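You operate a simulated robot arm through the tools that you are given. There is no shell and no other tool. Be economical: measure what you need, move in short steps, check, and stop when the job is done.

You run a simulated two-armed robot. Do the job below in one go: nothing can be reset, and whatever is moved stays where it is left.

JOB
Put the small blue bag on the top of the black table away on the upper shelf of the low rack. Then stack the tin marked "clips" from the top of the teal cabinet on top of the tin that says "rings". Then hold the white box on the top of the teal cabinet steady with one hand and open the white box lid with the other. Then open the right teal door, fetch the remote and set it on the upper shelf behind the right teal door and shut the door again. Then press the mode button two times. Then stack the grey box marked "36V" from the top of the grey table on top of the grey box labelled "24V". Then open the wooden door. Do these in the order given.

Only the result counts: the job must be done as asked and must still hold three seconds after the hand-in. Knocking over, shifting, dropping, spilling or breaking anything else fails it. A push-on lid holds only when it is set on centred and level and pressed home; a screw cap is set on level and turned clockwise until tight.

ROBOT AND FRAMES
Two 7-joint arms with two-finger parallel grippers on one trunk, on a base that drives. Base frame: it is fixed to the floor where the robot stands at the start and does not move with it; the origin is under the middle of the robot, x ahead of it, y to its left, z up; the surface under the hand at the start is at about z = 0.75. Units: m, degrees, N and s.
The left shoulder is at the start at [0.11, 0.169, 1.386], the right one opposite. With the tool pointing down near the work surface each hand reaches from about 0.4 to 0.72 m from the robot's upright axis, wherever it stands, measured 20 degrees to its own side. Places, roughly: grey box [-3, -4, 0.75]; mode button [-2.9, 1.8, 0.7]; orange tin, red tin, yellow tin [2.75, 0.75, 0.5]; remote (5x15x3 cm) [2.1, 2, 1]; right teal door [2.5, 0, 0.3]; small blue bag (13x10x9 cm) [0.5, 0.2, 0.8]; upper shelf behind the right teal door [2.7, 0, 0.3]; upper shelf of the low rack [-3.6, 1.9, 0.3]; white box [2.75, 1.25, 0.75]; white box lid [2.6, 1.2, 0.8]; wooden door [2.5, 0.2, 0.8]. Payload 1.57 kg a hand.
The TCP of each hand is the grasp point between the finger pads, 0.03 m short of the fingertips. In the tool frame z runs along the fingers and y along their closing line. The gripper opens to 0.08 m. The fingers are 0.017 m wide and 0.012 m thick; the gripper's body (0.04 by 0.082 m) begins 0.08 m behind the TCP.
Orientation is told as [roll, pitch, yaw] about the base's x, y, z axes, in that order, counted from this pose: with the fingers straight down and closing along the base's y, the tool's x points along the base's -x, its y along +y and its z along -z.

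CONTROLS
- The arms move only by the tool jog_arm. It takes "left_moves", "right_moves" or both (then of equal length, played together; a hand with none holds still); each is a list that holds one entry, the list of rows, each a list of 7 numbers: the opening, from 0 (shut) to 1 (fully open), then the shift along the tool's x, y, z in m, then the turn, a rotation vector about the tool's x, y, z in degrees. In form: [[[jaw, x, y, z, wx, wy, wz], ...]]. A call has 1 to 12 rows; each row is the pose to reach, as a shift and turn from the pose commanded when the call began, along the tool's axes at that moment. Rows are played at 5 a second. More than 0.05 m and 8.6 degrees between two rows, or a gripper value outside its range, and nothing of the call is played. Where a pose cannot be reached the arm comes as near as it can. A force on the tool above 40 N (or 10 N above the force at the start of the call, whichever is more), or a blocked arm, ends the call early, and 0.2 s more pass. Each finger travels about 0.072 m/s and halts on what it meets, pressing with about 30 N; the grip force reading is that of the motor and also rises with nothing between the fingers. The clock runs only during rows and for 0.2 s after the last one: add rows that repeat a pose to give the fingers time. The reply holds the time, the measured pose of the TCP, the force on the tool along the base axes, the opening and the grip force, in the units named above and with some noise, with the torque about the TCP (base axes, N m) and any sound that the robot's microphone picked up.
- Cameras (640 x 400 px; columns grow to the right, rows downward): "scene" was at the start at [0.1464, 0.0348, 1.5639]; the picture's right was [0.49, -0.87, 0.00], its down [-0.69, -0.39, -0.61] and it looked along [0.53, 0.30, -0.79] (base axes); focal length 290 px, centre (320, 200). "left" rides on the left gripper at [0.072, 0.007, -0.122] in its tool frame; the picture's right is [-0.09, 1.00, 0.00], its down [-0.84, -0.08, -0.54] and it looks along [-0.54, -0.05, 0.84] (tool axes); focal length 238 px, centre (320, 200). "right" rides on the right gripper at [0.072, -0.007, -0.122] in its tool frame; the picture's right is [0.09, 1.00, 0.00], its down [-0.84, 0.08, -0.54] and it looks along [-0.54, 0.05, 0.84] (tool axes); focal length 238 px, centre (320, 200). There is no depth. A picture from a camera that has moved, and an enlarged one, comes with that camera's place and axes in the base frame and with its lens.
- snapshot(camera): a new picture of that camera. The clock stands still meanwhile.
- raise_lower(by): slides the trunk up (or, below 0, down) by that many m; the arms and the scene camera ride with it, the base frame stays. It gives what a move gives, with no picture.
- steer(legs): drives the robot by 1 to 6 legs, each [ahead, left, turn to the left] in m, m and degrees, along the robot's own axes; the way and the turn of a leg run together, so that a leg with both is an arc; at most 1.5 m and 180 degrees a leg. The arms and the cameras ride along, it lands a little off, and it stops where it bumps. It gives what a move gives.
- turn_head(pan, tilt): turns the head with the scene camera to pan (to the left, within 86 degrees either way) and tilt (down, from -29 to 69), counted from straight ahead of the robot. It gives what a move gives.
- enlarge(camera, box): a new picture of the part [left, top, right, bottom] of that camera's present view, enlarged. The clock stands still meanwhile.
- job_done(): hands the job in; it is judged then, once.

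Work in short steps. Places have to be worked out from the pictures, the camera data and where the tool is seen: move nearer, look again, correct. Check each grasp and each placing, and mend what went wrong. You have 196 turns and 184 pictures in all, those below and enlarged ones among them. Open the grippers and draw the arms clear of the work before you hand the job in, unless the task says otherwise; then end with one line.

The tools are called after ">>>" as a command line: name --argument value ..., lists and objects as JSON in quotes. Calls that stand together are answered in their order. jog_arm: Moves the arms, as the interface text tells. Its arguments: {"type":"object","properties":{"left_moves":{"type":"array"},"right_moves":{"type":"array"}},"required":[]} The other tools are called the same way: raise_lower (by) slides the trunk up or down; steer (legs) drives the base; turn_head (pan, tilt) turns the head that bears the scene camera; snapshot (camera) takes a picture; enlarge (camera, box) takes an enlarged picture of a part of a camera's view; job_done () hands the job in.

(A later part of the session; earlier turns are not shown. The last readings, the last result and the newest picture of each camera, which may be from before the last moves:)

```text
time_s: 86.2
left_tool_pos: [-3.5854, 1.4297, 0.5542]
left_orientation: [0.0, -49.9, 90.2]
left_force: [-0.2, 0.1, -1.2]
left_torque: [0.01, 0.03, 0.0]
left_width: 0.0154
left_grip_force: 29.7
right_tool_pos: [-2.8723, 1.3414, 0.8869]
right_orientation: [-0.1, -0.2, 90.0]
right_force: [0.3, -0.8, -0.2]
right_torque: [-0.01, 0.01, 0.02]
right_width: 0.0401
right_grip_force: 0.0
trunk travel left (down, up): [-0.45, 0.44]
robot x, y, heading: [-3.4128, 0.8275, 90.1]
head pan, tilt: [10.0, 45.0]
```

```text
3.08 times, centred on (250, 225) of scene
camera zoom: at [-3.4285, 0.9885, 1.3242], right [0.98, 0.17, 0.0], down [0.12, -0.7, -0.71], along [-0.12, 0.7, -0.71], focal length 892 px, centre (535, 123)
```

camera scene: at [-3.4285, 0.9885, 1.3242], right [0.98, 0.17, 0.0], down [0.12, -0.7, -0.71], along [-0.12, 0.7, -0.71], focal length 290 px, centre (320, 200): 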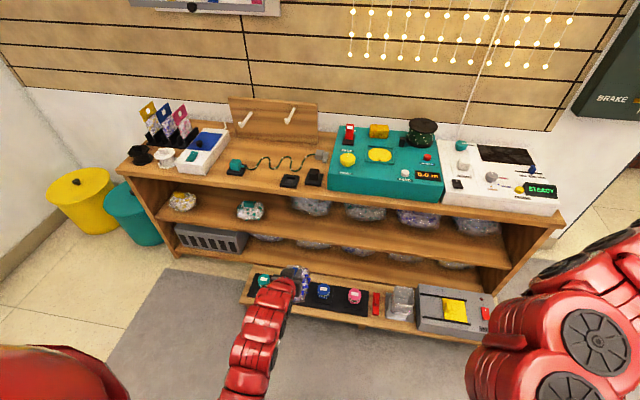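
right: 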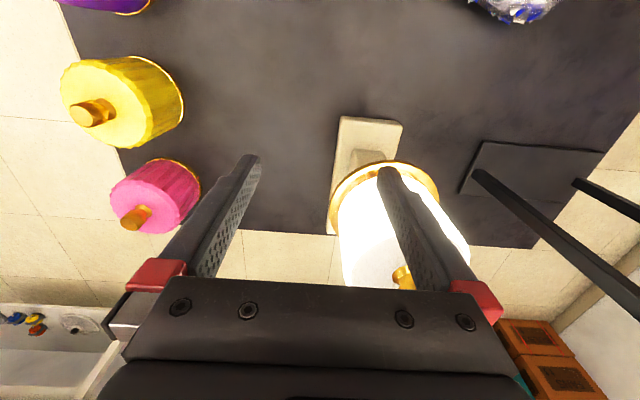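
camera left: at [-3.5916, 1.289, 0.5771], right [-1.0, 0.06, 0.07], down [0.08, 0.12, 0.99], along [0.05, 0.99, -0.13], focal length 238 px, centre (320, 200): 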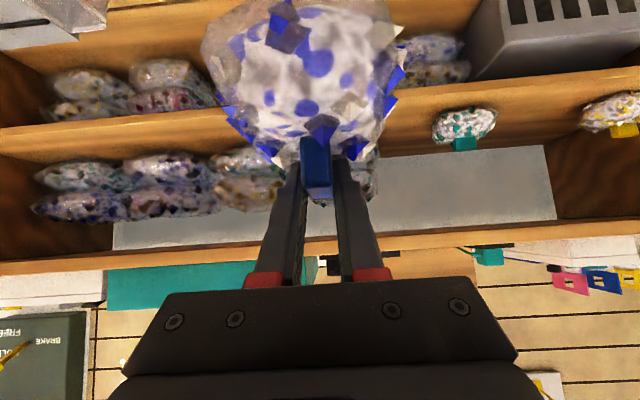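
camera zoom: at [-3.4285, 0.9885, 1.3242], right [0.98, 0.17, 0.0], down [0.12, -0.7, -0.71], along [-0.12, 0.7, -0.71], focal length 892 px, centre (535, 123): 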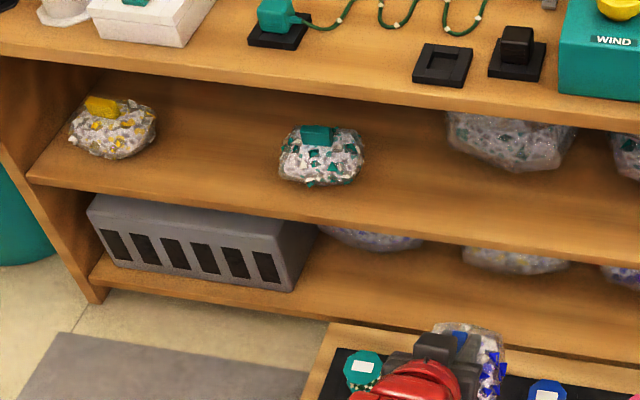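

The shelf surface is at about z 0.346, with a gap near x -3.735. I shift the base left and lower the hand to entry height before moving in.

>>> steer --legs '[[0, 0.15, 0]]'

>>> raise_lower --by -0.1

>>> steer --legs '[[0.16, 0, 0]]'

>>> snapshot --camera "left"

>>> snapshot --camera "scene"

```text
time_s: 87.6
left_tool_pos: [-3.7356, 1.4294, 0.5537]
left_orientation: [-0.1, -49.8, 90.3]
left_force: [0.0, 0.3, -1.3]
left_torque: [0.02, -0.02, -0.01]
left_width: 0.0152
left_grip_force: 30.1
right_tool_pos: [-3.0214, 1.3415, 0.8874]
right_orientation: [-0.2, -0.1, 90.1]
right_force: [-0.3, 0.1, 0.8]
right_torque: [0.04, -0.04, 0.04]
right_width: 0.0396
right_grip_force: 0.1
trunk travel left (down, up): [-0.45, 0.44]
robot x, y, heading: [-3.5639, 0.8312, 90.1]
head pan, tilt: [10.0, 45.0]
```

```text
time_s: 88.9
left_tool_pos: [-3.735, 1.4296, 0.4538]
left_orientation: [0.0, -49.8, 90.4]
left_force: [0.5, -1.2, -0.7]
left_torque: [-0.01, -0.03, 0.0]
left_width: 0.0155
left_grip_force: 30.5
right_tool_pos: [-3.0213, 1.3425, 0.7875]
right_orientation: [-0.2, 0.0, 90.1]
right_force: [0.8, -0.3, 0.1]
right_torque: [-0.02, 0.01, -0.01]
right_width: 0.04
right_grip_force: 0.0
trunk travel left (down, up): [-0.35, 0.54]
robot x, y, heading: [-3.5618, 0.8313, 90.1]
head pan, tilt: [10.0, 45.0]
```

```text
time_s: 90.3
left_tool_pos: [-3.7342, 1.5886, 0.4531]
left_orientation: [0.1, -50.0, 90.4]
left_force: [-0.5, 0.8, -1.8]
left_torque: [0.03, 0.0, 0.02]
left_width: 0.0154
left_grip_force: 29.9
right_tool_pos: [-3.0217, 1.5032, 0.7856]
right_orientation: [-0.2, 0.0, 90.1]
right_force: [-1.5, 0.7, -0.2]
right_torque: [-0.03, -0.03, -0.01]
right_width: 0.0398
right_grip_force: 0.0
trunk travel left (down, up): [-0.35, 0.54]
robot x, y, heading: [-3.5583, 0.9876, 90.2]
head pan, tilt: [10.0, 45.0]
```

```text
152 pictures are left
camera left: at [-3.7407, 1.4484, 0.4766], right [-1.0, 0.06, 0.07], down [0.08, 0.13, 0.99], along [0.05, 0.99, -0.13], focal length 238 px, centre (320, 200)
```

left: 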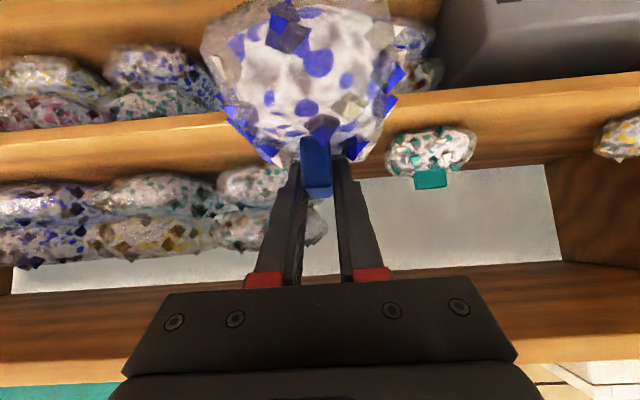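

```text
151 pictures are left
camera scene: at [-3.5772, 1.1488, 1.224], right [0.98, 0.18, 0.0], down [0.12, -0.7, -0.71], along [-0.12, 0.7, -0.71], focal length 290 px, centre (320, 200)
```

scene: 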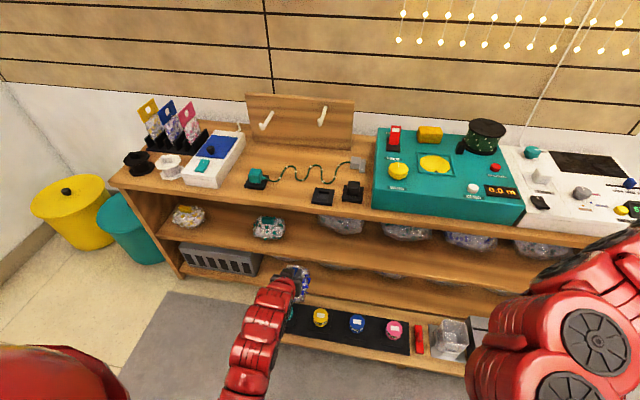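

Clearances look fine: the teal-tagged bag's edge is at x -3.825 and the rear pile begins at y 1.85. I drive in another 12 cm.

>>> steer --legs '[[0.12, 0.01, 0]]'

>>> snapshot --camera "left"

>>> enlarge --camera "scene" --box '[180, 170, 380, 300]'

```text
time_s: 91.5
left_tool_pos: [-3.7462, 1.7094, 0.4535]
left_orientation: [0.1, -49.9, 90.4]
left_force: [0.0, 0.0, -1.7]
left_torque: [0.0, 0.03, 0.0]
left_width: 0.0153
left_grip_force: 30.3
right_tool_pos: [-3.0325, 1.6236, 0.7848]
right_orientation: [-0.1, 0.0, 90.2]
right_force: [0.0, 0.5, -0.8]
right_torque: [-0.01, 0.01, 0.02]
right_width: 0.0398
right_grip_force: 0.1
trunk travel left (down, up): [-0.35, 0.54]
robot x, y, heading: [-3.5731, 1.107, 90.2]
head pan, tilt: [10.0, 45.0]
```

```text
150 pictures are left
camera left: at [-3.7515, 1.5684, 0.4765], right [-1.0, 0.05, 0.07], down [0.08, 0.13, 0.99], along [0.04, 0.99, -0.13], focal length 238 px, centre (320, 200)
```

left: 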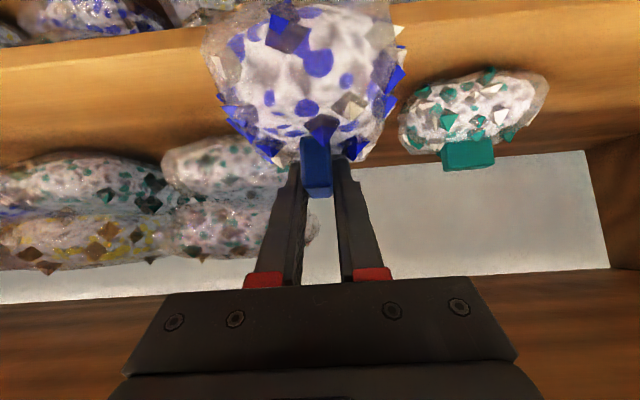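

```text
3.08 times, centred on (280, 235) of scene
camera zoom: at [-3.5877, 1.2691, 1.224], right [0.98, 0.18, 0.0], down [0.12, -0.7, -0.71], along [-0.12, 0.7, -0.71], focal length 892 px, centre (443, 92)
```

zoom: 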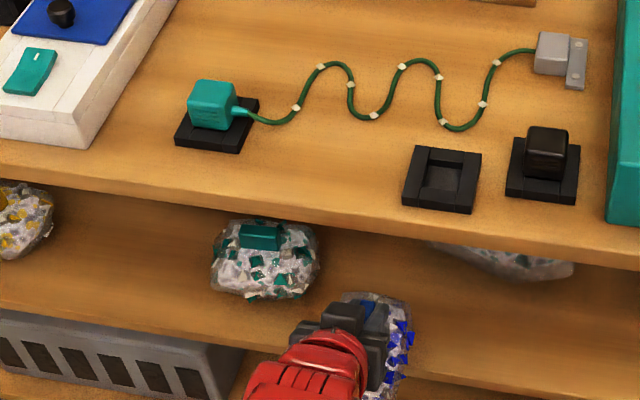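

I advance 6 cm and lower gently to just above the shelf.

>>> jog_arm --left_moves '[[[0, -0.013, 0, 0.016, 0, 0, 0], [0, -0.027, 0, 0.032, 0, 0, 0], [0, -0.04, 0, 0.0475, 0, 0, 0], [0, -0.032, 0, 0.054, 0, 0, 0], [0, -0.025, 0, 0.0604, 0, 0, 0], [0, -0.025, 0, 0.0604, 0, 0, 0]]]'

>>> snapshot --camera "left"

```text
time_s: 93.0
left_tool_pos: [-3.7463, 1.7702, 0.4343]
left_orientation: [0.0, -49.8, 90.3]
left_force: [-3.7, -15.9, 0.2]
left_torque: [-0.84, 0.19, 0.02]
left_width: 0.0155
left_grip_force: 29.9
right_tool_pos: [-3.033, 1.6225, 0.787]
right_orientation: [-0.1, 0.0, 90.2]
right_force: [0.4, 0.0, 0.8]
right_torque: [0.04, -0.01, -0.05]
right_width: 0.0398
right_grip_force: 0.1
trunk travel left (down, up): [-0.35, 0.54]
robot x, y, heading: [-3.5726, 1.1092, 90.3]
head pan, tilt: [10.0, 45.0]
```

```text
148 pictures are left
camera left: at [-3.7521, 1.6294, 0.4568], right [-1.0, 0.05, 0.07], down [0.08, 0.13, 0.99], along [0.04, 0.99, -0.13], focal length 238 px, centre (320, 200)
```

left: 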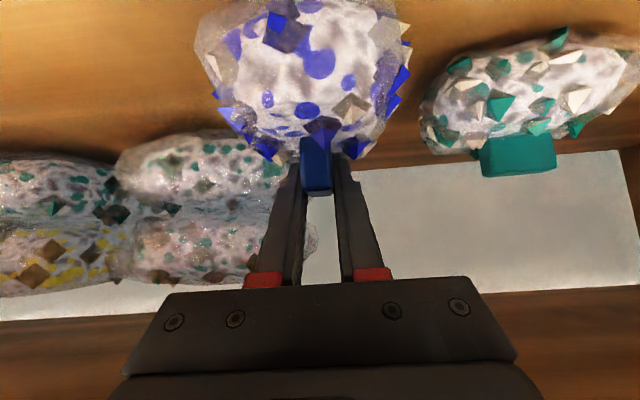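

A 16 N push back shows the bag touching the rear pile. I back off 1.5 cm and shift slightly left.

>>> jog_arm --left_moves '[[[0, 0.005, 0.003, -0.006, 0, 0, 0], [0, 0.0096, 0.006, -0.0115, 0, 0, 0], [0, 0.0096, 0.006, -0.0115, 0, 0, 0]]]'

>>> snapshot --camera "left"

>>> enlarge --camera "scene" --box '[180, 140, 480, 300]'

```text
time_s: 93.8
left_tool_pos: [-3.7519, 1.7567, 0.4341]
left_orientation: [0.0, -50.0, 90.3]
left_force: [0.1, -0.7, -1.1]
left_torque: [0.03, -0.01, -0.01]
left_width: 0.0152
left_grip_force: 29.5
right_tool_pos: [-3.0345, 1.6236, 0.7876]
right_orientation: [0.0, 0.0, 90.1]
right_force: [-0.3, -0.7, 0.1]
right_torque: [0.0, 0.01, -0.03]
right_width: 0.04
right_grip_force: 0.1
trunk travel left (down, up): [-0.35, 0.54]
robot x, y, heading: [-3.5769, 1.1078, 89.9]
head pan, tilt: [10.0, 45.0]
```

```text
147 pictures are left
camera left: at [-3.7579, 1.6156, 0.4575], right [-1.0, 0.05, 0.07], down [0.08, 0.12, 0.99], along [0.05, 0.99, -0.13], focal length 238 px, centre (320, 200)
```

left: 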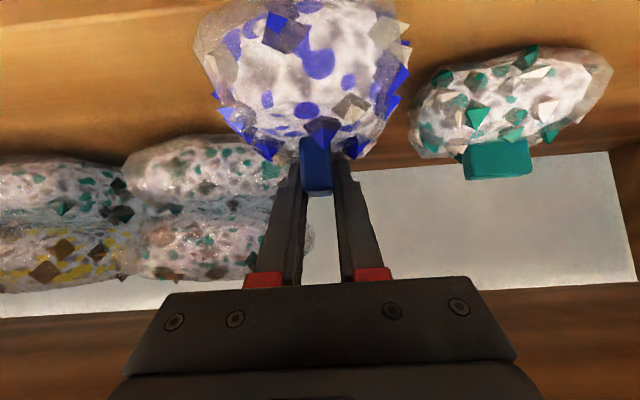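

```text
2.13 times, centred on (330, 220) of scene
camera zoom: at [-3.5877, 1.2681, 1.2242], right [0.98, 0.18, 0.0], down [0.12, -0.7, -0.71], along [-0.12, 0.7, -0.71], focal length 618 px, centre (299, 157)
```

zoom: 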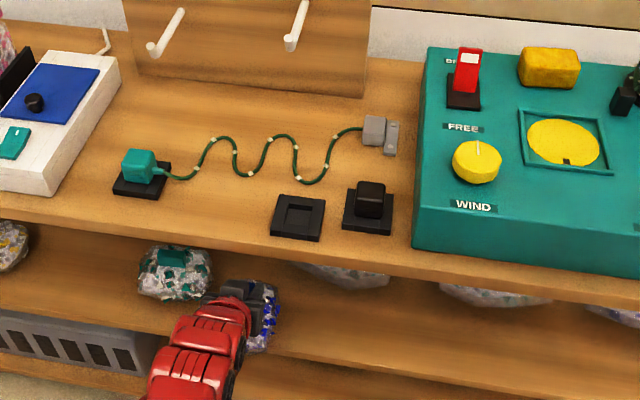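

Contact is gone and the pile looks unmoved. Now I lower in small steps until it touches the shelf.

>>> jog_arm --left_moves '[[[0, 0.0023, 0, 0.0019, 0, 0, 0], [0, 0.0046, 0, 0.0039, 0, 0, 0], [0, 0.0046, 0, 0.0039, 0, 0, 0]]]'

```text
time_s: 94.5
left_tool_pos: [-3.7522, 1.7561, 0.4281]
left_orientation: [0.0, -49.9, 90.3]
left_force: [0.2, 0.4, 0.0]
left_torque: [0.02, -0.02, 0.0]
left_width: 0.0154
left_grip_force: 29.6
right_tool_pos: [-3.0332, 1.6231, 0.7875]
right_orientation: [-0.1, 0.0, 90.2]
right_force: [-0.6, 0.3, -0.3]
right_torque: [-0.01, 0.04, 0.0]
right_width: 0.0398
right_grip_force: 0.0
trunk travel left (down, up): [-0.35, 0.54]
robot x, y, heading: [-3.5767, 1.1108, 90.1]
head pan, tilt: [10.0, 45.0]
```

Not yet touching; I go 6 mm more.

>>> jog_arm --left_moves '[[[0, 0.0023, 0, 0.0019, 0, 0, 0], [0, 0.0046, 0, 0.0039, 0, 0, 0], [0, 0.0046, 0, 0.0039, 0, 0, 0]]]'

>>> snapshot --camera "left"

```text
time_s: 95.3
left_tool_pos: [-3.7519, 1.7578, 0.425]
left_orientation: [0.0, -50.4, 90.3]
left_force: [0.6, -1.5, 18.1]
left_torque: [0.71, 0.0, -0.02]
left_width: 0.0154
left_grip_force: 29.5
right_tool_pos: [-3.0326, 1.6214, 0.7882]
right_orientation: [-0.2, 0.0, 90.1]
right_force: [0.0, -0.1, 0.3]
right_torque: [0.0, 0.0, 0.02]
right_width: 0.0398
right_grip_force: 0.0
trunk travel left (down, up): [-0.35, 0.54]
robot x, y, heading: [-3.5766, 1.1072, 90.1]
head pan, tilt: [10.0, 45.0]
```

```text
145 pictures are left
camera left: at [-3.7578, 1.616, 0.4479], right [-1.0, 0.05, 0.07], down [0.08, 0.12, 0.99], along [0.04, 0.99, -0.12], focal length 238 px, centre (320, 200)
```

left: 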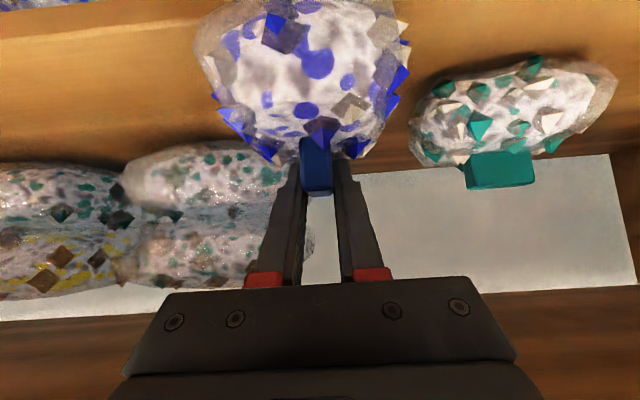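

It is on the shelf (18 N). I ease off 2 mm, open and retreat along the tool axis.

>>> jog_arm --left_moves '[[[0, -0.0015, 0, -0.0013, 0, 0, 0], [0.3, -0.0015, 0, -0.0013, 0, 0, 0], [0.5, -0.0015, 0, -0.0013, 0, 0, 0], [0.5, -0.0015, 0, -0.0013, 0, 0, 0], [0.5, -0.0015, 0, -0.01, 0, 0, 0], [0.5, -0.0015, 0, -0.03, 0, 0, 0], [0.5, -0.0015, 0, -0.06, 0, 0, 0], [0.5, -0.0015, 0, -0.1, 0, 0, 0], [0.5, -0.0015, 0, -0.14, 0, 0, 0]]]'

>>> snapshot --camera "left"

>>> snapshot --camera "scene"

```text
time_s: 97.3
left_tool_pos: [-3.7522, 1.6507, 0.5145]
left_orientation: [-0.1, -50.1, 90.4]
left_force: [-0.6, -0.1, 0.4]
left_torque: [0.0, 0.0, -0.02]
left_width: 0.0398
left_grip_force: 0.1
right_tool_pos: [-3.0317, 1.6214, 0.7865]
right_orientation: [-0.1, -0.2, 90.2]
right_force: [0.6, 0.6, -0.4]
right_torque: [-0.01, -0.01, 0.02]
right_width: 0.0398
right_grip_force: 0.1
trunk travel left (down, up): [-0.35, 0.54]
robot x, y, heading: [-3.5763, 1.1101, 90.2]
head pan, tilt: [10.0, 45.0]
```

```text
144 pictures are left
camera left: at [-3.7576, 1.5096, 0.5376], right [-1.0, 0.05, 0.07], down [0.08, 0.12, 0.99], along [0.04, 0.99, -0.13], focal length 238 px, centre (320, 200)
```

left: 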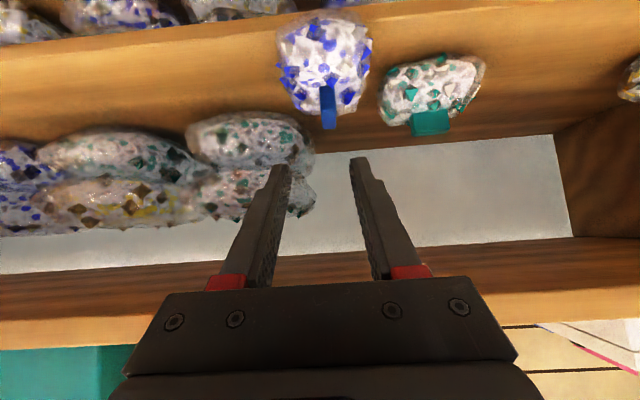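

```text
143 pictures are left
camera scene: at [-3.5877, 1.2675, 1.2243], right [0.98, 0.18, 0.0], down [0.12, -0.7, -0.71], along [-0.13, 0.7, -0.71], focal length 290 px, centre (320, 200)
```

scene: 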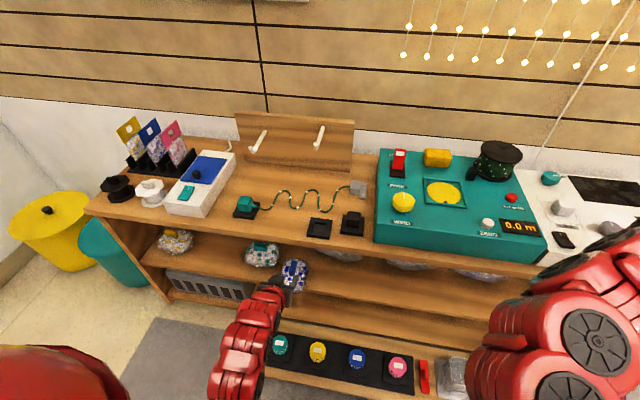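

The bag stands on the upper shelf and nothing else is disturbed. I back off, raise the trunk and look at the consoles to find the mode button for later.

>>> steer --legs '[[-0.45, 0, 0]]'

>>> raise_lower --by 0.5

>>> turn_head --pan -20 --tilt 40

>>> snapshot --camera "scene"

```text
time_s: 100.1
left_tool_pos: [-3.75, 1.1995, 0.5139]
left_orientation: [0.1, -50.0, 90.2]
left_force: [0.5, 0.1, -0.5]
left_torque: [-0.01, -0.04, 0.0]
left_width: 0.0399
left_grip_force: 0.1
right_tool_pos: [-3.0296, 1.17, 0.7866]
right_orientation: [-0.2, 0.0, 90.1]
right_force: [0.4, -0.1, -0.3]
right_torque: [-0.02, 0.02, -0.01]
right_width: 0.0399
right_grip_force: 0.1
trunk travel left (down, up): [-0.35, 0.54]
robot x, y, heading: [-3.5769, 0.6548, 90.2]
head pan, tilt: [10.0, 45.0]
```

```text
refused: 0.5 is not a number from -0.4 to 0.4
```

```text
time_s: 101.0
left_tool_pos: [-3.75, 1.2007, 0.5144]
left_orientation: [0.1, -49.9, 90.2]
left_force: [0.4, 0.2, -0.1]
left_torque: [-0.02, 0.0, -0.01]
left_width: 0.0399
left_grip_force: 0.1
right_tool_pos: [-3.0295, 1.1709, 0.7863]
right_orientation: [-0.2, 0.0, 90.1]
right_force: [-0.2, -0.4, 0.8]
right_torque: [0.0, 0.0, 0.01]
right_width: 0.04
right_grip_force: 0.0
trunk travel left (down, up): [-0.35, 0.54]
robot x, y, heading: [-3.5706, 0.6569, 90.3]
head pan, tilt: [-20.0, 40.0]
```

```text
142 pictures are left
camera scene: at [-3.5433, 0.8164, 1.2314], right [0.94, -0.34, 0.0], down [-0.22, -0.6, -0.77], along [0.26, 0.72, -0.64], focal length 290 px, centre (320, 200)
```

scene: 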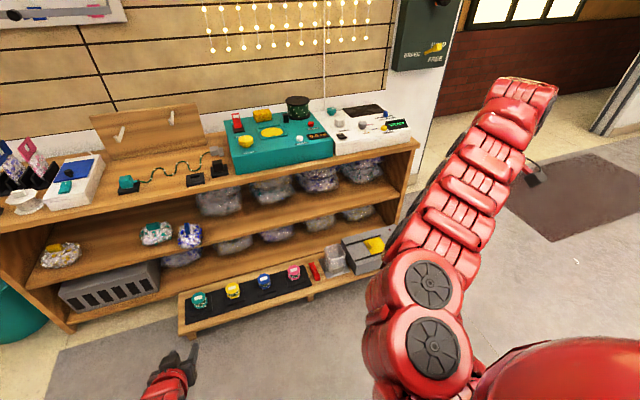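

The bag stands well. I zoom in on the white and teal consoles.

>>> enlarge --camera "scene" --box '[300, 95, 430, 165]'

>>> enlarge --camera "scene" --box '[220, 90, 350, 180]'

>>> raise_lower --by 0.35

```text
4.92 times, centred on (365, 130) of scene
camera zoom: at [-3.5433, 0.8164, 1.2314], right [0.94, -0.34, 0.0], down [-0.22, -0.6, -0.77], along [0.26, 0.72, -0.64], focal length 1427 px, centre (98, 545)
```

zoom: 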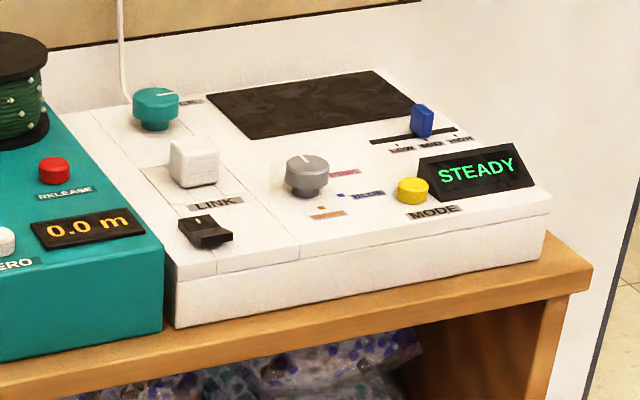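

```text
4.44 times, centred on (285, 135) of scene
camera zoom: at [-3.5433, 0.8164, 1.2314], right [0.94, -0.34, 0.0], down [-0.22, -0.6, -0.77], along [0.26, 0.72, -0.64], focal length 1288 px, centre (476, 489)
```

zoom: 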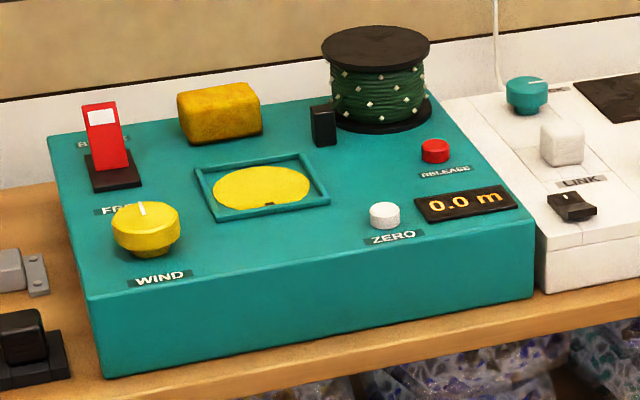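

```text
time_s: 104.5
left_tool_pos: [-3.7504, 1.1997, 0.8633]
left_orientation: [0.0, -49.8, 90.1]
left_force: [-0.5, -0.4, 0.6]
left_torque: [-0.01, -0.03, 0.0]
left_width: 0.0399
left_grip_force: 0.1
right_tool_pos: [-3.0305, 1.1697, 1.136]
right_orientation: [-0.1, 0.0, 90.2]
right_force: [0.7, -0.6, 0.0]
right_torque: [0.03, -0.03, 0.0]
right_width: 0.0399
right_grip_force: 0.0
trunk travel left (down, up): [-0.7, 0.19]
robot x, y, heading: [-3.5745, 0.6583, 90.1]
head pan, tilt: [-20.0, 40.0]
```

"MODE" is the yellow button on the white console, near [-2.95, 1.72, 0.72]. Next I drive round the table's left side to the teal cabinet.

>>> steer --legs '[[0, 0, -90], [1.5, 0, 0], [1.5, 0.45, 0], [1.5, 0, 0], [0.2, 0, 0]]'

>>> turn_head --pan -5 --tilt 25

>>> snapshot --camera "scene"

```text
refused: leg 3 is longer than a leg can be; nothing moved
```

```text
time_s: 105.2
left_tool_pos: [-3.7498, 1.1998, 0.8636]
left_orientation: [0.0, -49.9, 90.2]
left_force: [0.0, -0.2, -0.4]
left_torque: [0.02, -0.01, -0.01]
left_width: 0.0403
left_grip_force: 0.1
right_tool_pos: [-3.0312, 1.1694, 1.1361]
right_orientation: [0.0, 0.0, 90.1]
right_force: [-0.1, 0.6, 0.1]
right_torque: [0.01, -0.01, -0.01]
right_width: 0.0399
right_grip_force: 0.2
trunk travel left (down, up): [-0.7, 0.19]
robot x, y, heading: [-3.5755, 0.6599, 90.2]
head pan, tilt: [-5.0, 25.0]
```

```text
139 pictures are left
camera scene: at [-3.5641, 0.8282, 1.6047], right [1.0, -0.09, 0.0], down [-0.04, -0.42, -0.91], along [0.08, 0.9, -0.42], focal length 290 px, centre (320, 200)
```

scene: 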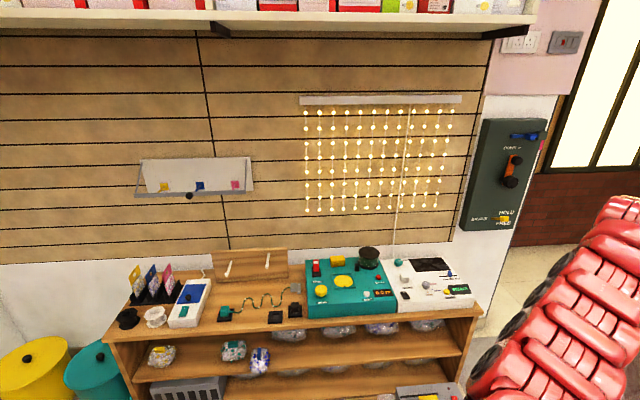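

One leg was too long; I shorten it.

>>> steer --legs '[[0, 0, -90], [1.5, 0, 0], [1.4, 0.45, 0], [1.5, 0, 0], [0.3, 0, 0]]'

>>> snapshot --camera "scene"

```text
time_s: 132.1
left_tool_pos: [1.673, 1.3194, 0.8637]
left_orientation: [0.0, -49.9, 1.0]
left_force: [0.7, -0.1, -0.4]
left_torque: [0.02, -0.02, 0.01]
left_width: 0.0399
left_grip_force: 0.0
right_tool_pos: [1.6518, 0.5985, 1.1366]
right_orientation: [-0.2, 0.0, 0.8]
right_force: [0.7, -0.5, -0.4]
right_torque: [-0.01, -0.02, 0.01]
right_width: 0.0402
right_grip_force: 0.1
trunk travel left (down, up): [-0.7, 0.19]
robot x, y, heading: [1.1353, 1.133, 0.5]
head pan, tilt: [-5.0, 25.0]
```

```text
138 pictures are left
camera scene: at [1.3063, 1.1269, 1.6048], right [-0.07, -1.0, 0.0], down [-0.42, 0.03, -0.91], along [0.9, -0.07, -0.42], focal length 290 px, centre (320, 200)
```

scene: 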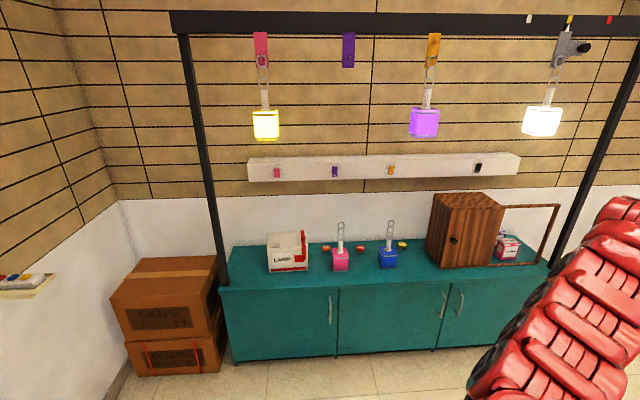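

>>> enlarge --camera "scene" --box '[230, 180, 580, 360]'

```text
1.83 times, centred on (405, 270) of scene
camera zoom: at [1.3063, 1.1269, 1.6048], right [-0.07, -1.0, 0.0], down [-0.42, 0.03, -0.91], along [0.9, -0.07, -0.42], focal length 530 px, centre (165, 72)
```

zoom: 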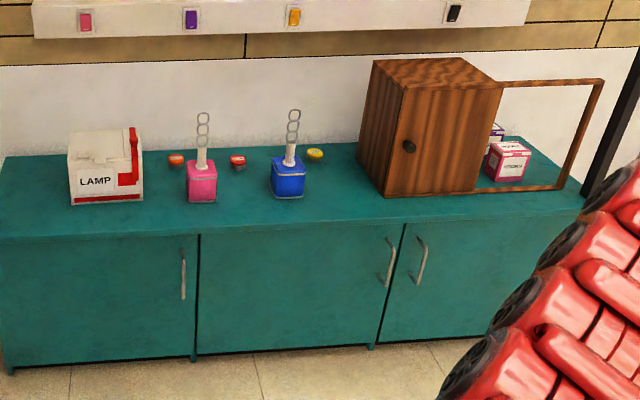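

The cabinet top is at z≈0.57, with three small tins behind the pink and blue items. I go nearer for a look at the labels.

>>> steer --legs '[[0.4, -0.2, 0]]'

>>> turn_head --pan 0 --tilt 40

>>> snapshot --camera "scene"

```text
time_s: 134.8
left_tool_pos: [2.0782, 1.1255, 0.8631]
left_orientation: [0.0, -50.0, 1.1]
left_force: [0.3, 0.5, 0.1]
left_torque: [-0.03, 0.01, -0.01]
left_width: 0.04
left_grip_force: 0.0
right_tool_pos: [2.061, 0.406, 1.1365]
right_orientation: [-0.2, 0.0, 1.1]
right_force: [-0.3, -0.5, -0.8]
right_torque: [-0.04, -0.04, 0.03]
right_width: 0.0399
right_grip_force: 0.1
trunk travel left (down, up): [-0.7, 0.19]
robot x, y, heading: [1.5404, 0.9413, 0.8]
head pan, tilt: [-5.0, 25.0]
```

```text
time_s: 135.6
left_tool_pos: [2.0784, 1.1259, 0.8647]
left_orientation: [0.0, -50.0, 1.0]
left_force: [0.2, -1.2, -0.4]
left_torque: [0.02, 0.01, 0.03]
left_width: 0.0398
left_grip_force: 0.1
right_tool_pos: [2.0608, 0.4063, 1.1369]
right_orientation: [-0.1, 0.1, 1.0]
right_force: [-0.2, -0.6, 0.2]
right_torque: [0.01, 0.01, 0.01]
right_width: 0.0402
right_grip_force: 0.0
trunk travel left (down, up): [-0.7, 0.19]
robot x, y, heading: [1.5429, 0.9389, 1.0]
head pan, tilt: [0.0, 40.0]
```

```text
136 pictures are left
camera scene: at [1.7054, 0.9419, 1.5815], right [0.02, -1.0, 0.0], down [-0.64, -0.01, -0.77], along [0.77, 0.01, -0.64], focal length 290 px, centre (320, 200)
```

scene: 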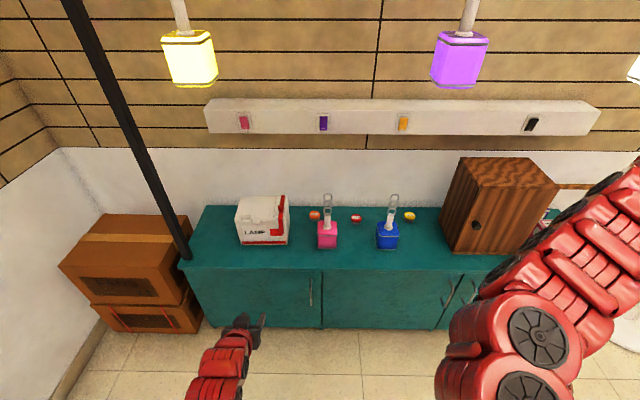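

>>> enlarge --camera "scene" --box '[295, 190, 425, 255]'

>>> enlarge --camera "scene" --box '[300, 205, 370, 230]'

```text
4.92 times, centred on (360, 222) of scene
camera zoom: at [1.7054, 0.9419, 1.5815], right [0.02, -1.0, 0.0], down [-0.64, -0.01, -0.77], along [0.77, 0.01, -0.64], focal length 1427 px, centre (123, 89)
```

zoom: 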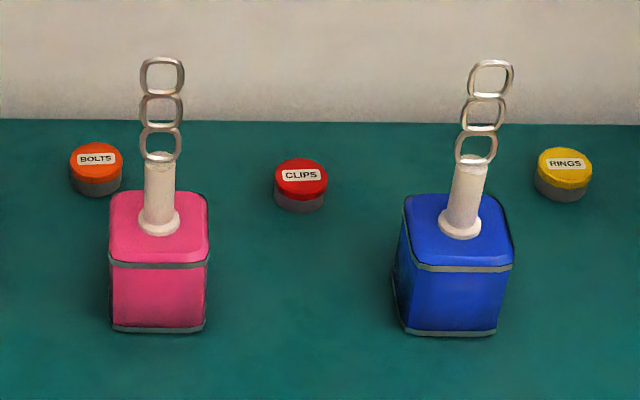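

```text
9.14 times, centred on (335, 218) of scene
camera zoom: at [1.7054, 0.9419, 1.5815], right [0.02, -1.0, 0.0], down [-0.64, -0.01, -0.77], along [0.77, 0.01, -0.64], focal length 2650 px, centre (183, 40)
```

zoom: 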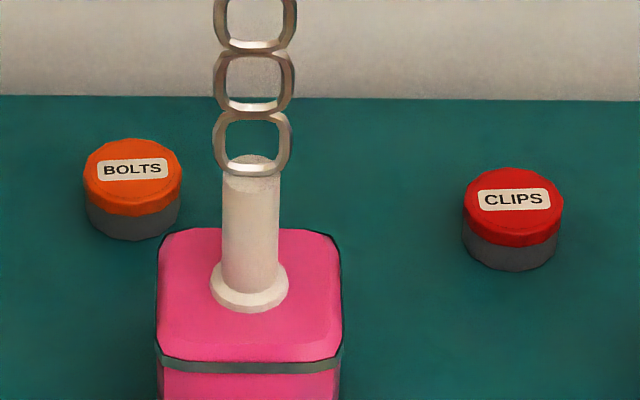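

Red is "CLIPS" at about [2.747, 0.775], and yellow is "RINGS" at about [2.763, 0.511]. I tuck the left arm high to the side like the right one, then lower the trunk and approach to use the right hand.

>>> jog_arm --left_moves '[[[0.5, -0.018, 0.0345, -0.0206, 0, 5, 0], [0.5, -0.037, 0.069, -0.041, 0, 10, 0], [0.5, -0.055, 0.1035, -0.062, 0, 15, 0], [0.5, -0.073, 0.138, -0.082, 0, 20, 0], [0.5, -0.0915, 0.1725, -0.103, 0, 25, 0], [0.5, -0.11, 0.207, -0.124, 0, 30, 0], [0.5, -0.128, 0.2415, -0.144, 0, 35, 0], [0.5, -0.146, 0.276, -0.165, 0, 40, 0], [0.5, -0.165, 0.3105, -0.185, 0, 45, 0], [0.5, -0.183, 0.345, -0.206, 0, 50, 0]]]'

>>> raise_lower --by -0.15

>>> steer --legs '[[0, -0.19, -1]]'

>>> snapshot --camera "scene"

```text
time_s: 137.8
left_tool_pos: [1.9259, 1.3451, 0.9992]
left_orientation: [0.5, -10.4, 1.1]
left_force: [-0.1, 0.2, 0.7]
left_torque: [0.01, -0.03, -0.02]
left_width: 0.0401
left_grip_force: 0.1
left hand out of reach, approached as far as the arm can: row 1, 2, 3, 7, 8, 9, 10
right_tool_pos: [2.0552, 0.4057, 1.1393]
right_orientation: [-0.2, -0.2, 0.9]
right_force: [-0.8, 0.6, 1.2]
right_torque: [-0.02, 0.01, 0.0]
right_width: 0.04
right_grip_force: 0.0
trunk travel left (down, up): [-0.7, 0.19]
robot x, y, heading: [1.539, 0.9394, 0.9]
head pan, tilt: [0.0, 40.0]
```

```text
time_s: 139.5
left_tool_pos: [1.9278, 1.3455, 0.849]
left_orientation: [0.6, -10.4, 1.0]
left_force: [0.8, -0.1, -0.2]
left_torque: [0.0, 0.0, 0.02]
left_width: 0.0402
left_grip_force: 0.1
right_tool_pos: [2.0595, 0.4065, 0.9866]
right_orientation: [-0.1, 0.0, 1.0]
right_force: [0.8, 0.6, 0.5]
right_torque: [-0.03, -0.02, 0.06]
right_width: 0.0399
right_grip_force: 0.0
trunk travel left (down, up): [-0.55, 0.34]
robot x, y, heading: [1.5425, 0.941, 0.8]
head pan, tilt: [0.0, 40.0]
```

```text
time_s: 141.1
left_tool_pos: [1.9352, 1.1495, 0.8508]
left_orientation: [0.6, -10.4, 0.0]
left_force: [0.1, 0.3, -0.4]
left_torque: [0.02, -0.01, -0.03]
left_width: 0.04
left_grip_force: 0.1
right_tool_pos: [2.0535, 0.2087, 0.9856]
right_orientation: [-0.1, 0.0, 0.0]
right_force: [-0.3, 0.8, -0.7]
right_torque: [0.04, -0.01, 0.04]
right_width: 0.0397
right_grip_force: 0.0
trunk travel left (down, up): [-0.55, 0.34]
robot x, y, heading: [1.5415, 0.7502, 0.0]
head pan, tilt: [0.0, 40.0]
```

```text
133 pictures are left
camera scene: at [1.7071, 0.7502, 1.4314], right [0.0, -1.0, 0.0], down [-0.64, 0.0, -0.77], along [0.77, 0.0, -0.64], focal length 290 px, centre (320, 200)
```

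scene: 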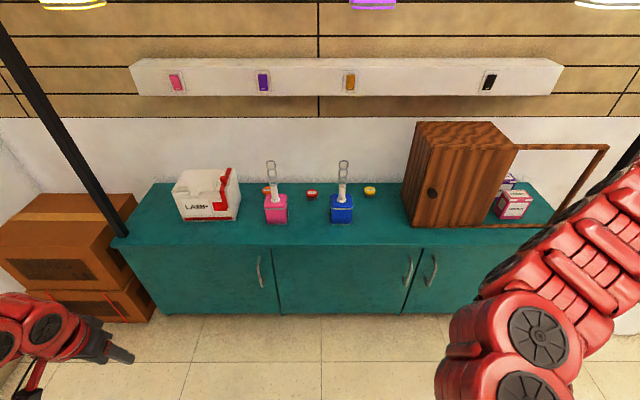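

I swing the right hand to the robot's middle at z 0.94, then drive in.

>>> jog_arm --right_moves '[[[0.8, -0.02, 0.03, 0.004, 0, 0, 0], [0.8, -0.04, 0.06, 0.008, 0, 0, 0], [0.8, -0.06, 0.1, 0.012, 0, 0, 0], [0.8, -0.08, 0.145, 0.016, 0, 0, 0], [0.8, -0.1, 0.19, 0.02, 0, 0, 0], [0.8, -0.1, 0.238, 0.025, 0, 0, 0], [0.8, -0.1, 0.286, 0.03, 0, 0, 0], [0.8, -0.1, 0.336, 0.035, 0, 0, 0], [0.8, -0.1, 0.386, 0.04, 0, 0, 0], [0.8, -0.09, 0.435, 0.045, 0, 0, 0], [0.8, -0.09, 0.483, 0.045, 0, 0, 0], [0.8, -0.09, 0.532, 0.045, 0, 0, 0]]]'

>>> steer --legs '[[0.54, 0.01, 0]]'

>>> snapshot --camera "right"

>>> snapshot --camera "scene"

```text
refused: row 8 steps farther than a row can; nothing moved
```

```text
time_s: 143.7
left_tool_pos: [2.4015, 1.1589, 0.8483]
left_orientation: [0.6, -10.3, 0.0]
left_force: [-0.1, 0.8, 0.3]
left_torque: [-0.01, 0.03, 0.03]
left_width: 0.0398
left_grip_force: 0.0
right_tool_pos: [2.5131, 0.2165, 0.9862]
right_orientation: [0.0, 0.7, -0.4]
right_force: [-0.3, -0.1, 0.1]
right_torque: [-0.01, 0.04, -0.01]
right_width: 0.0399
right_grip_force: 0.0
trunk travel left (down, up): [-0.55, 0.34]
robot x, y, heading: [2.0031, 0.7624, -0.2]
head pan, tilt: [0.0, 40.0]
stopped in leg 1: the force on the tool passed its limit at 55 N (the readings are from after the stop); the commanded pose is now the measured one
```

```text
132 pictures are left
camera right: at [2.4408, 0.2121, 1.1099], right [-0.09, 1.0, 0.0], down [0.84, 0.07, 0.53], along [0.53, 0.05, -0.85], focal length 238 px, centre (320, 200)
```

right: 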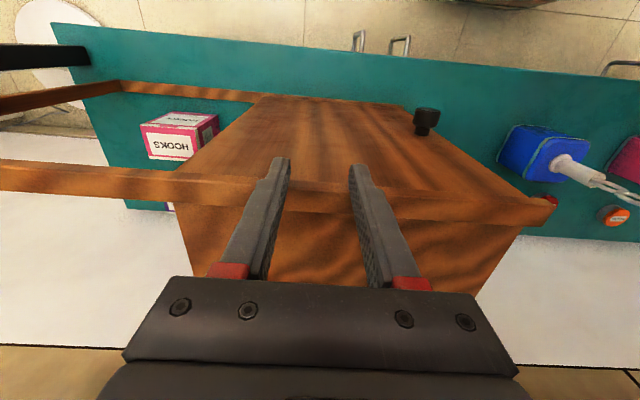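

```text
131 pictures are left
camera scene: at [2.1723, 0.7597, 1.4312], right [0.0, -1.0, 0.0], down [-0.64, 0.0, -0.77], along [0.77, 0.0, -0.64], focal length 290 px, centre (320, 200)
```

scene: 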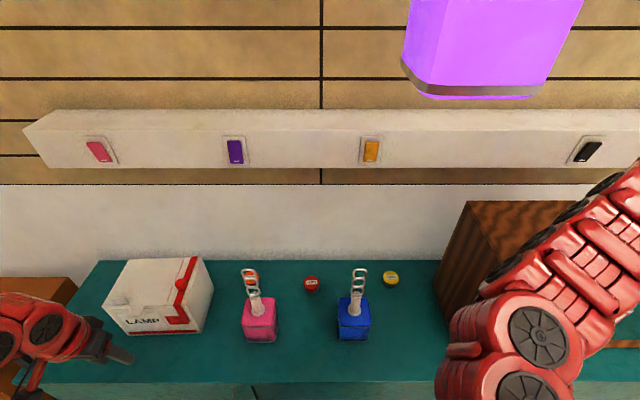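

The arm move was refused and the drive that followed bumped the right hand against the wooden box. I back off at once and check whether the box moved.

>>> steer --legs '[[-0.462, -0.01, 0]]'

>>> snapshot --camera "scene"

```text
time_s: 146.5
left_tool_pos: [1.9397, 1.149, 0.8496]
left_orientation: [0.7, -10.4, 0.1]
left_force: [-0.2, 0.3, 0.8]
left_torque: [-0.01, -0.04, 0.01]
left_width: 0.0398
left_grip_force: 0.1
right_tool_pos: [2.0522, 0.2078, 0.9873]
right_orientation: [0.1, 0.6, -0.3]
right_force: [0.1, 0.1, -0.1]
right_torque: [0.02, -0.03, 0.01]
right_width: 0.04
right_grip_force: 0.0
trunk travel left (down, up): [-0.55, 0.34]
robot x, y, heading: [1.5426, 0.7511, -0.2]
head pan, tilt: [0.0, 40.0]
```

```text
130 pictures are left
camera scene: at [1.7103, 0.7493, 1.4315], right [0.0, -1.0, 0.0], down [-0.64, 0.0, -0.77], along [0.77, 0.0, -0.64], focal length 290 px, centre (320, 200)
```

scene: 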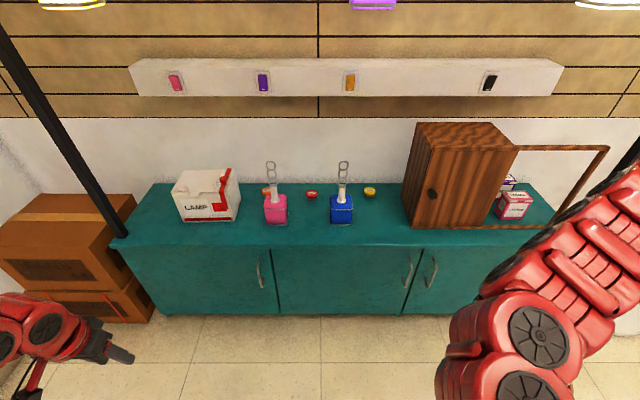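

The box is at the same pixels as before, so it didn't shift. Now I redo the arm swing with smaller rows, and drive only after checking.

>>> jog_arm --right_moves '[[[0.8, -0.02, 0.03, 0.004, 0, 0, 0], [0.8, -0.04, 0.06, 0.008, 0, 0, 0], [0.8, -0.06, 0.1, 0.012, 0, 0, 0], [0.8, -0.08, 0.143, 0.016, 0, 0, 0], [0.8, -0.095, 0.19, 0.02, 0, 0, 0], [0.8, -0.1, 0.238, 0.025, 0, 0, 0], [0.8, -0.1, 0.286, 0.03, 0, 0, 0], [0.8, -0.1, 0.335, 0.035, 0, 0, 0], [0.8, -0.1, 0.384, 0.04, 0, 0, 0], [0.8, -0.09, 0.431, 0.045, 0, 0, 0], [0.8, -0.09, 0.48, 0.045, 0, 0, 0], [0.8, -0.09, 0.529, 0.045, 0, -0.6, 0]]]'

```text
time_s: 149.1
left_tool_pos: [1.9395, 1.149, 0.8488]
left_orientation: [0.6, -10.5, 0.1]
left_force: [-0.2, 0.3, 0.3]
left_torque: [0.02, 0.02, -0.04]
left_width: 0.04
left_grip_force: 0.0
right_tool_pos: [2.1499, 0.7268, 0.9519]
right_orientation: [0.0, 0.3, -0.3]
right_force: [-0.2, -0.8, 0.3]
right_torque: [0.01, 0.0, 0.0]
right_width: 0.0639
right_grip_force: 0.1
right hand out of reach, approached as far as the arm can: row 7, 8, 9, 10, 11, 12
trunk travel left (down, up): [-0.55, 0.34]
robot x, y, heading: [1.5439, 0.7495, 0.0]
head pan, tilt: [0.0, 40.0]
```

The hand is at robot centre, z 0.95. I drive in in two legs, and check.

>>> steer --legs '[[0.4, 0.01, 0], [0.13, 0.01, 0]]'

>>> snapshot --camera "right"

>>> snapshot --camera "scene"

```text
time_s: 152.5
left_tool_pos: [2.4692, 1.169, 0.8493]
left_orientation: [0.6, -10.3, 0.2]
left_force: [0.3, 0.3, -0.2]
left_torque: [0.01, 0.03, -0.02]
left_width: 0.0397
left_grip_force: 0.0
right_tool_pos: [2.6819, 0.7456, 0.9505]
right_orientation: [0.0, 0.4, -0.4]
right_force: [0.4, -0.2, 0.6]
right_torque: [-0.03, 0.02, 0.01]
right_width: 0.0641
right_grip_force: 0.0
trunk travel left (down, up): [-0.55, 0.34]
robot x, y, heading: [2.075, 0.7686, -0.1]
head pan, tilt: [0.0, 40.0]
```

```text
129 pictures are left
camera right: at [2.6092, 0.7414, 1.0746], right [-0.09, 1.0, 0.0], down [0.84, 0.07, 0.54], along [0.53, 0.05, -0.84], focal length 238 px, centre (320, 200)
```

right: 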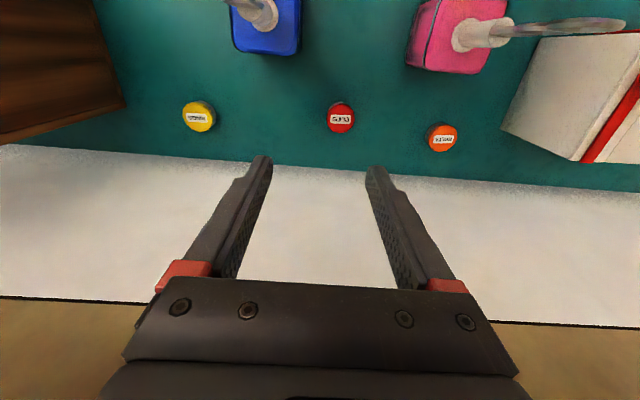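

```text
128 pictures are left
camera scene: at [2.2415, 0.7696, 1.4313], right [0.0, -1.0, 0.0], down [-0.64, 0.0, -0.77], along [0.77, 0.0, -0.64], focal length 290 px, centre (320, 200)
```

scene: 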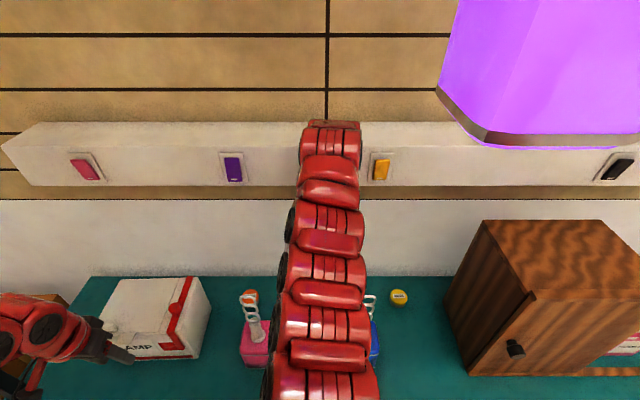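

Red tin at about [2.72, 0.785]. I descend over it to z 0.75 and look again.

>>> jog_arm --right_moves '[[[0.8, 0, 0.01, 0.04, 0, -0.3, 0], [0.8, -0.01, 0.02, 0.08, 0, -0.4, 0], [0.8, -0.02, 0.03, 0.12, 0, -0.4, 0], [0.8, -0.035, 0.037, 0.16, 0, -0.4, 0], [0.8, -0.04, 0.037, 0.2, 0, -0.4, 0], [0.8, -0.04, 0.037, 0.2, 0, -0.4, 0]]]'

>>> snapshot --camera "right"

```text
time_s: 153.9
left_tool_pos: [2.4685, 1.1698, 0.8492]
left_orientation: [0.6, -10.4, 0.2]
left_force: [-0.4, -0.2, 0.1]
left_torque: [0.0, 0.03, 0.01]
left_width: 0.0401
left_grip_force: 0.0
right_tool_pos: [2.7213, 0.7844, 0.7508]
right_orientation: [0.0, -0.1, -0.3]
right_force: [0.7, -0.2, 0.8]
right_torque: [-0.01, -0.01, -0.02]
right_width: 0.0642
right_grip_force: 0.2
right hand out of reach, approached as far as the arm can: row 1
trunk travel left (down, up): [-0.55, 0.34]
robot x, y, heading: [2.0741, 0.7723, -0.1]
head pan, tilt: [0.0, 40.0]
```

```text
127 pictures are left
camera right: at [2.6477, 0.7787, 0.8744], right [-0.09, 1.0, 0.0], down [0.84, 0.07, 0.54], along [0.54, 0.05, -0.84], focal length 238 px, centre (320, 200)
```

right: 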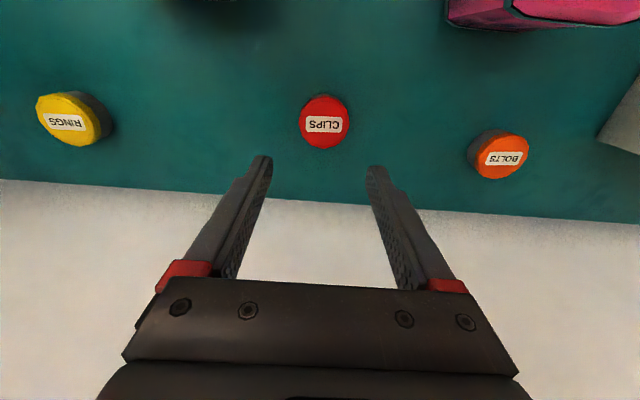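

Red tin at [2.715, 0.790], yellow at [2.737, 0.509]. I open fully, descend to z 0.65 and check.

>>> jog_arm --right_moves '[[[1, 0.006, 0.006, 0.03, 0, 0, 0], [1, 0.006, 0.006, 0.065, 0, 0, 0], [1, 0.006, 0.006, 0.1, 0, 0, 0], [1, 0.006, 0.006, 0.1, 0, 0, 0]]]'

>>> snapshot --camera "right"

```text
time_s: 154.9
left_tool_pos: [2.4686, 1.1698, 0.8503]
left_orientation: [0.7, -10.4, 0.1]
left_force: [-0.5, 0.0, -0.8]
left_torque: [-0.02, -0.02, 0.01]
left_width: 0.0401
left_grip_force: 0.0
right_tool_pos: [2.7132, 0.7906, 0.6508]
right_orientation: [0.0, 0.0, -0.3]
right_force: [0.1, 0.3, 1.0]
right_torque: [0.0, 0.03, 0.03]
right_width: 0.0799
right_grip_force: 0.1
trunk travel left (down, up): [-0.55, 0.34]
robot x, y, heading: [2.075, 0.7703, -0.0]
head pan, tilt: [0.0, 40.0]
```

```text
126 pictures are left
camera right: at [2.6406, 0.7845, 0.7737], right [-0.09, 1.0, 0.0], down [0.84, 0.07, 0.54], along [0.54, 0.05, -0.84], focal length 238 px, centre (320, 200)
```

right: 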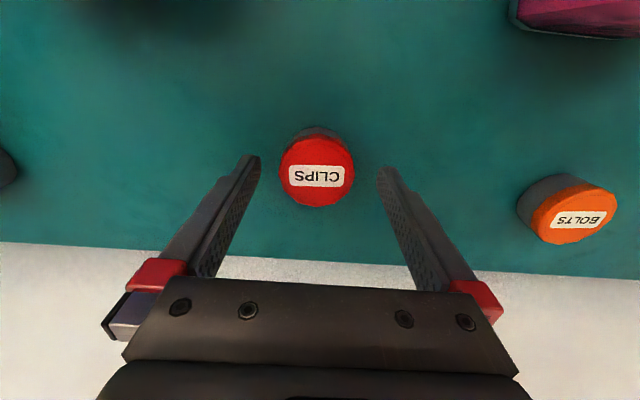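

Aligned. I go down another 2 cm and check the depth against the tin.

>>> jog_arm --right_moves '[[[1, 0, 0, 0.01, 0, 0, 0], [1, 0, 0, 0.02, 0, 0, 0], [1, 0, 0, 0.02, 0, 0, 0]]]'

>>> snapshot --camera "right"

```text
time_s: 155.7
left_tool_pos: [2.4683, 1.1689, 0.8494]
left_orientation: [0.6, -10.4, 0.0]
left_force: [0.1, 0.7, -0.2]
left_torque: [-0.02, 0.02, -0.06]
left_width: 0.0398
left_grip_force: 0.0
right_tool_pos: [2.7137, 0.7893, 0.6306]
right_orientation: [0.0, -0.1, -0.2]
right_force: [-0.7, -0.4, -0.1]
right_torque: [0.01, 0.0, 0.0]
right_width: 0.0799
right_grip_force: 0.0
trunk travel left (down, up): [-0.55, 0.34]
robot x, y, heading: [2.0734, 0.7728, 0.0]
head pan, tilt: [0.0, 40.0]
```

```text
125 pictures are left
camera right: at [2.6408, 0.7847, 0.754], right [-0.09, 1.0, 0.0], down [0.84, 0.07, 0.54], along [0.54, 0.05, -0.84], focal length 238 px, centre (320, 200)
```

right: 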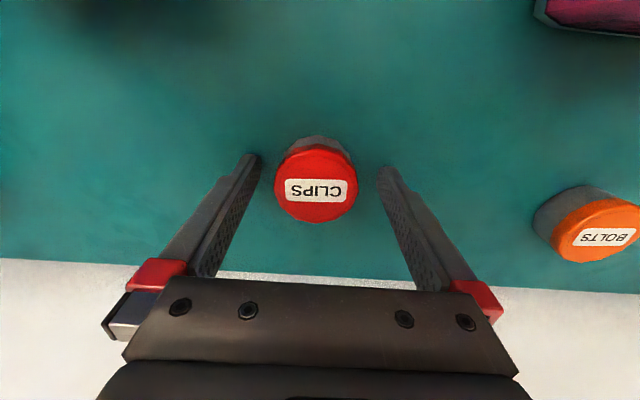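

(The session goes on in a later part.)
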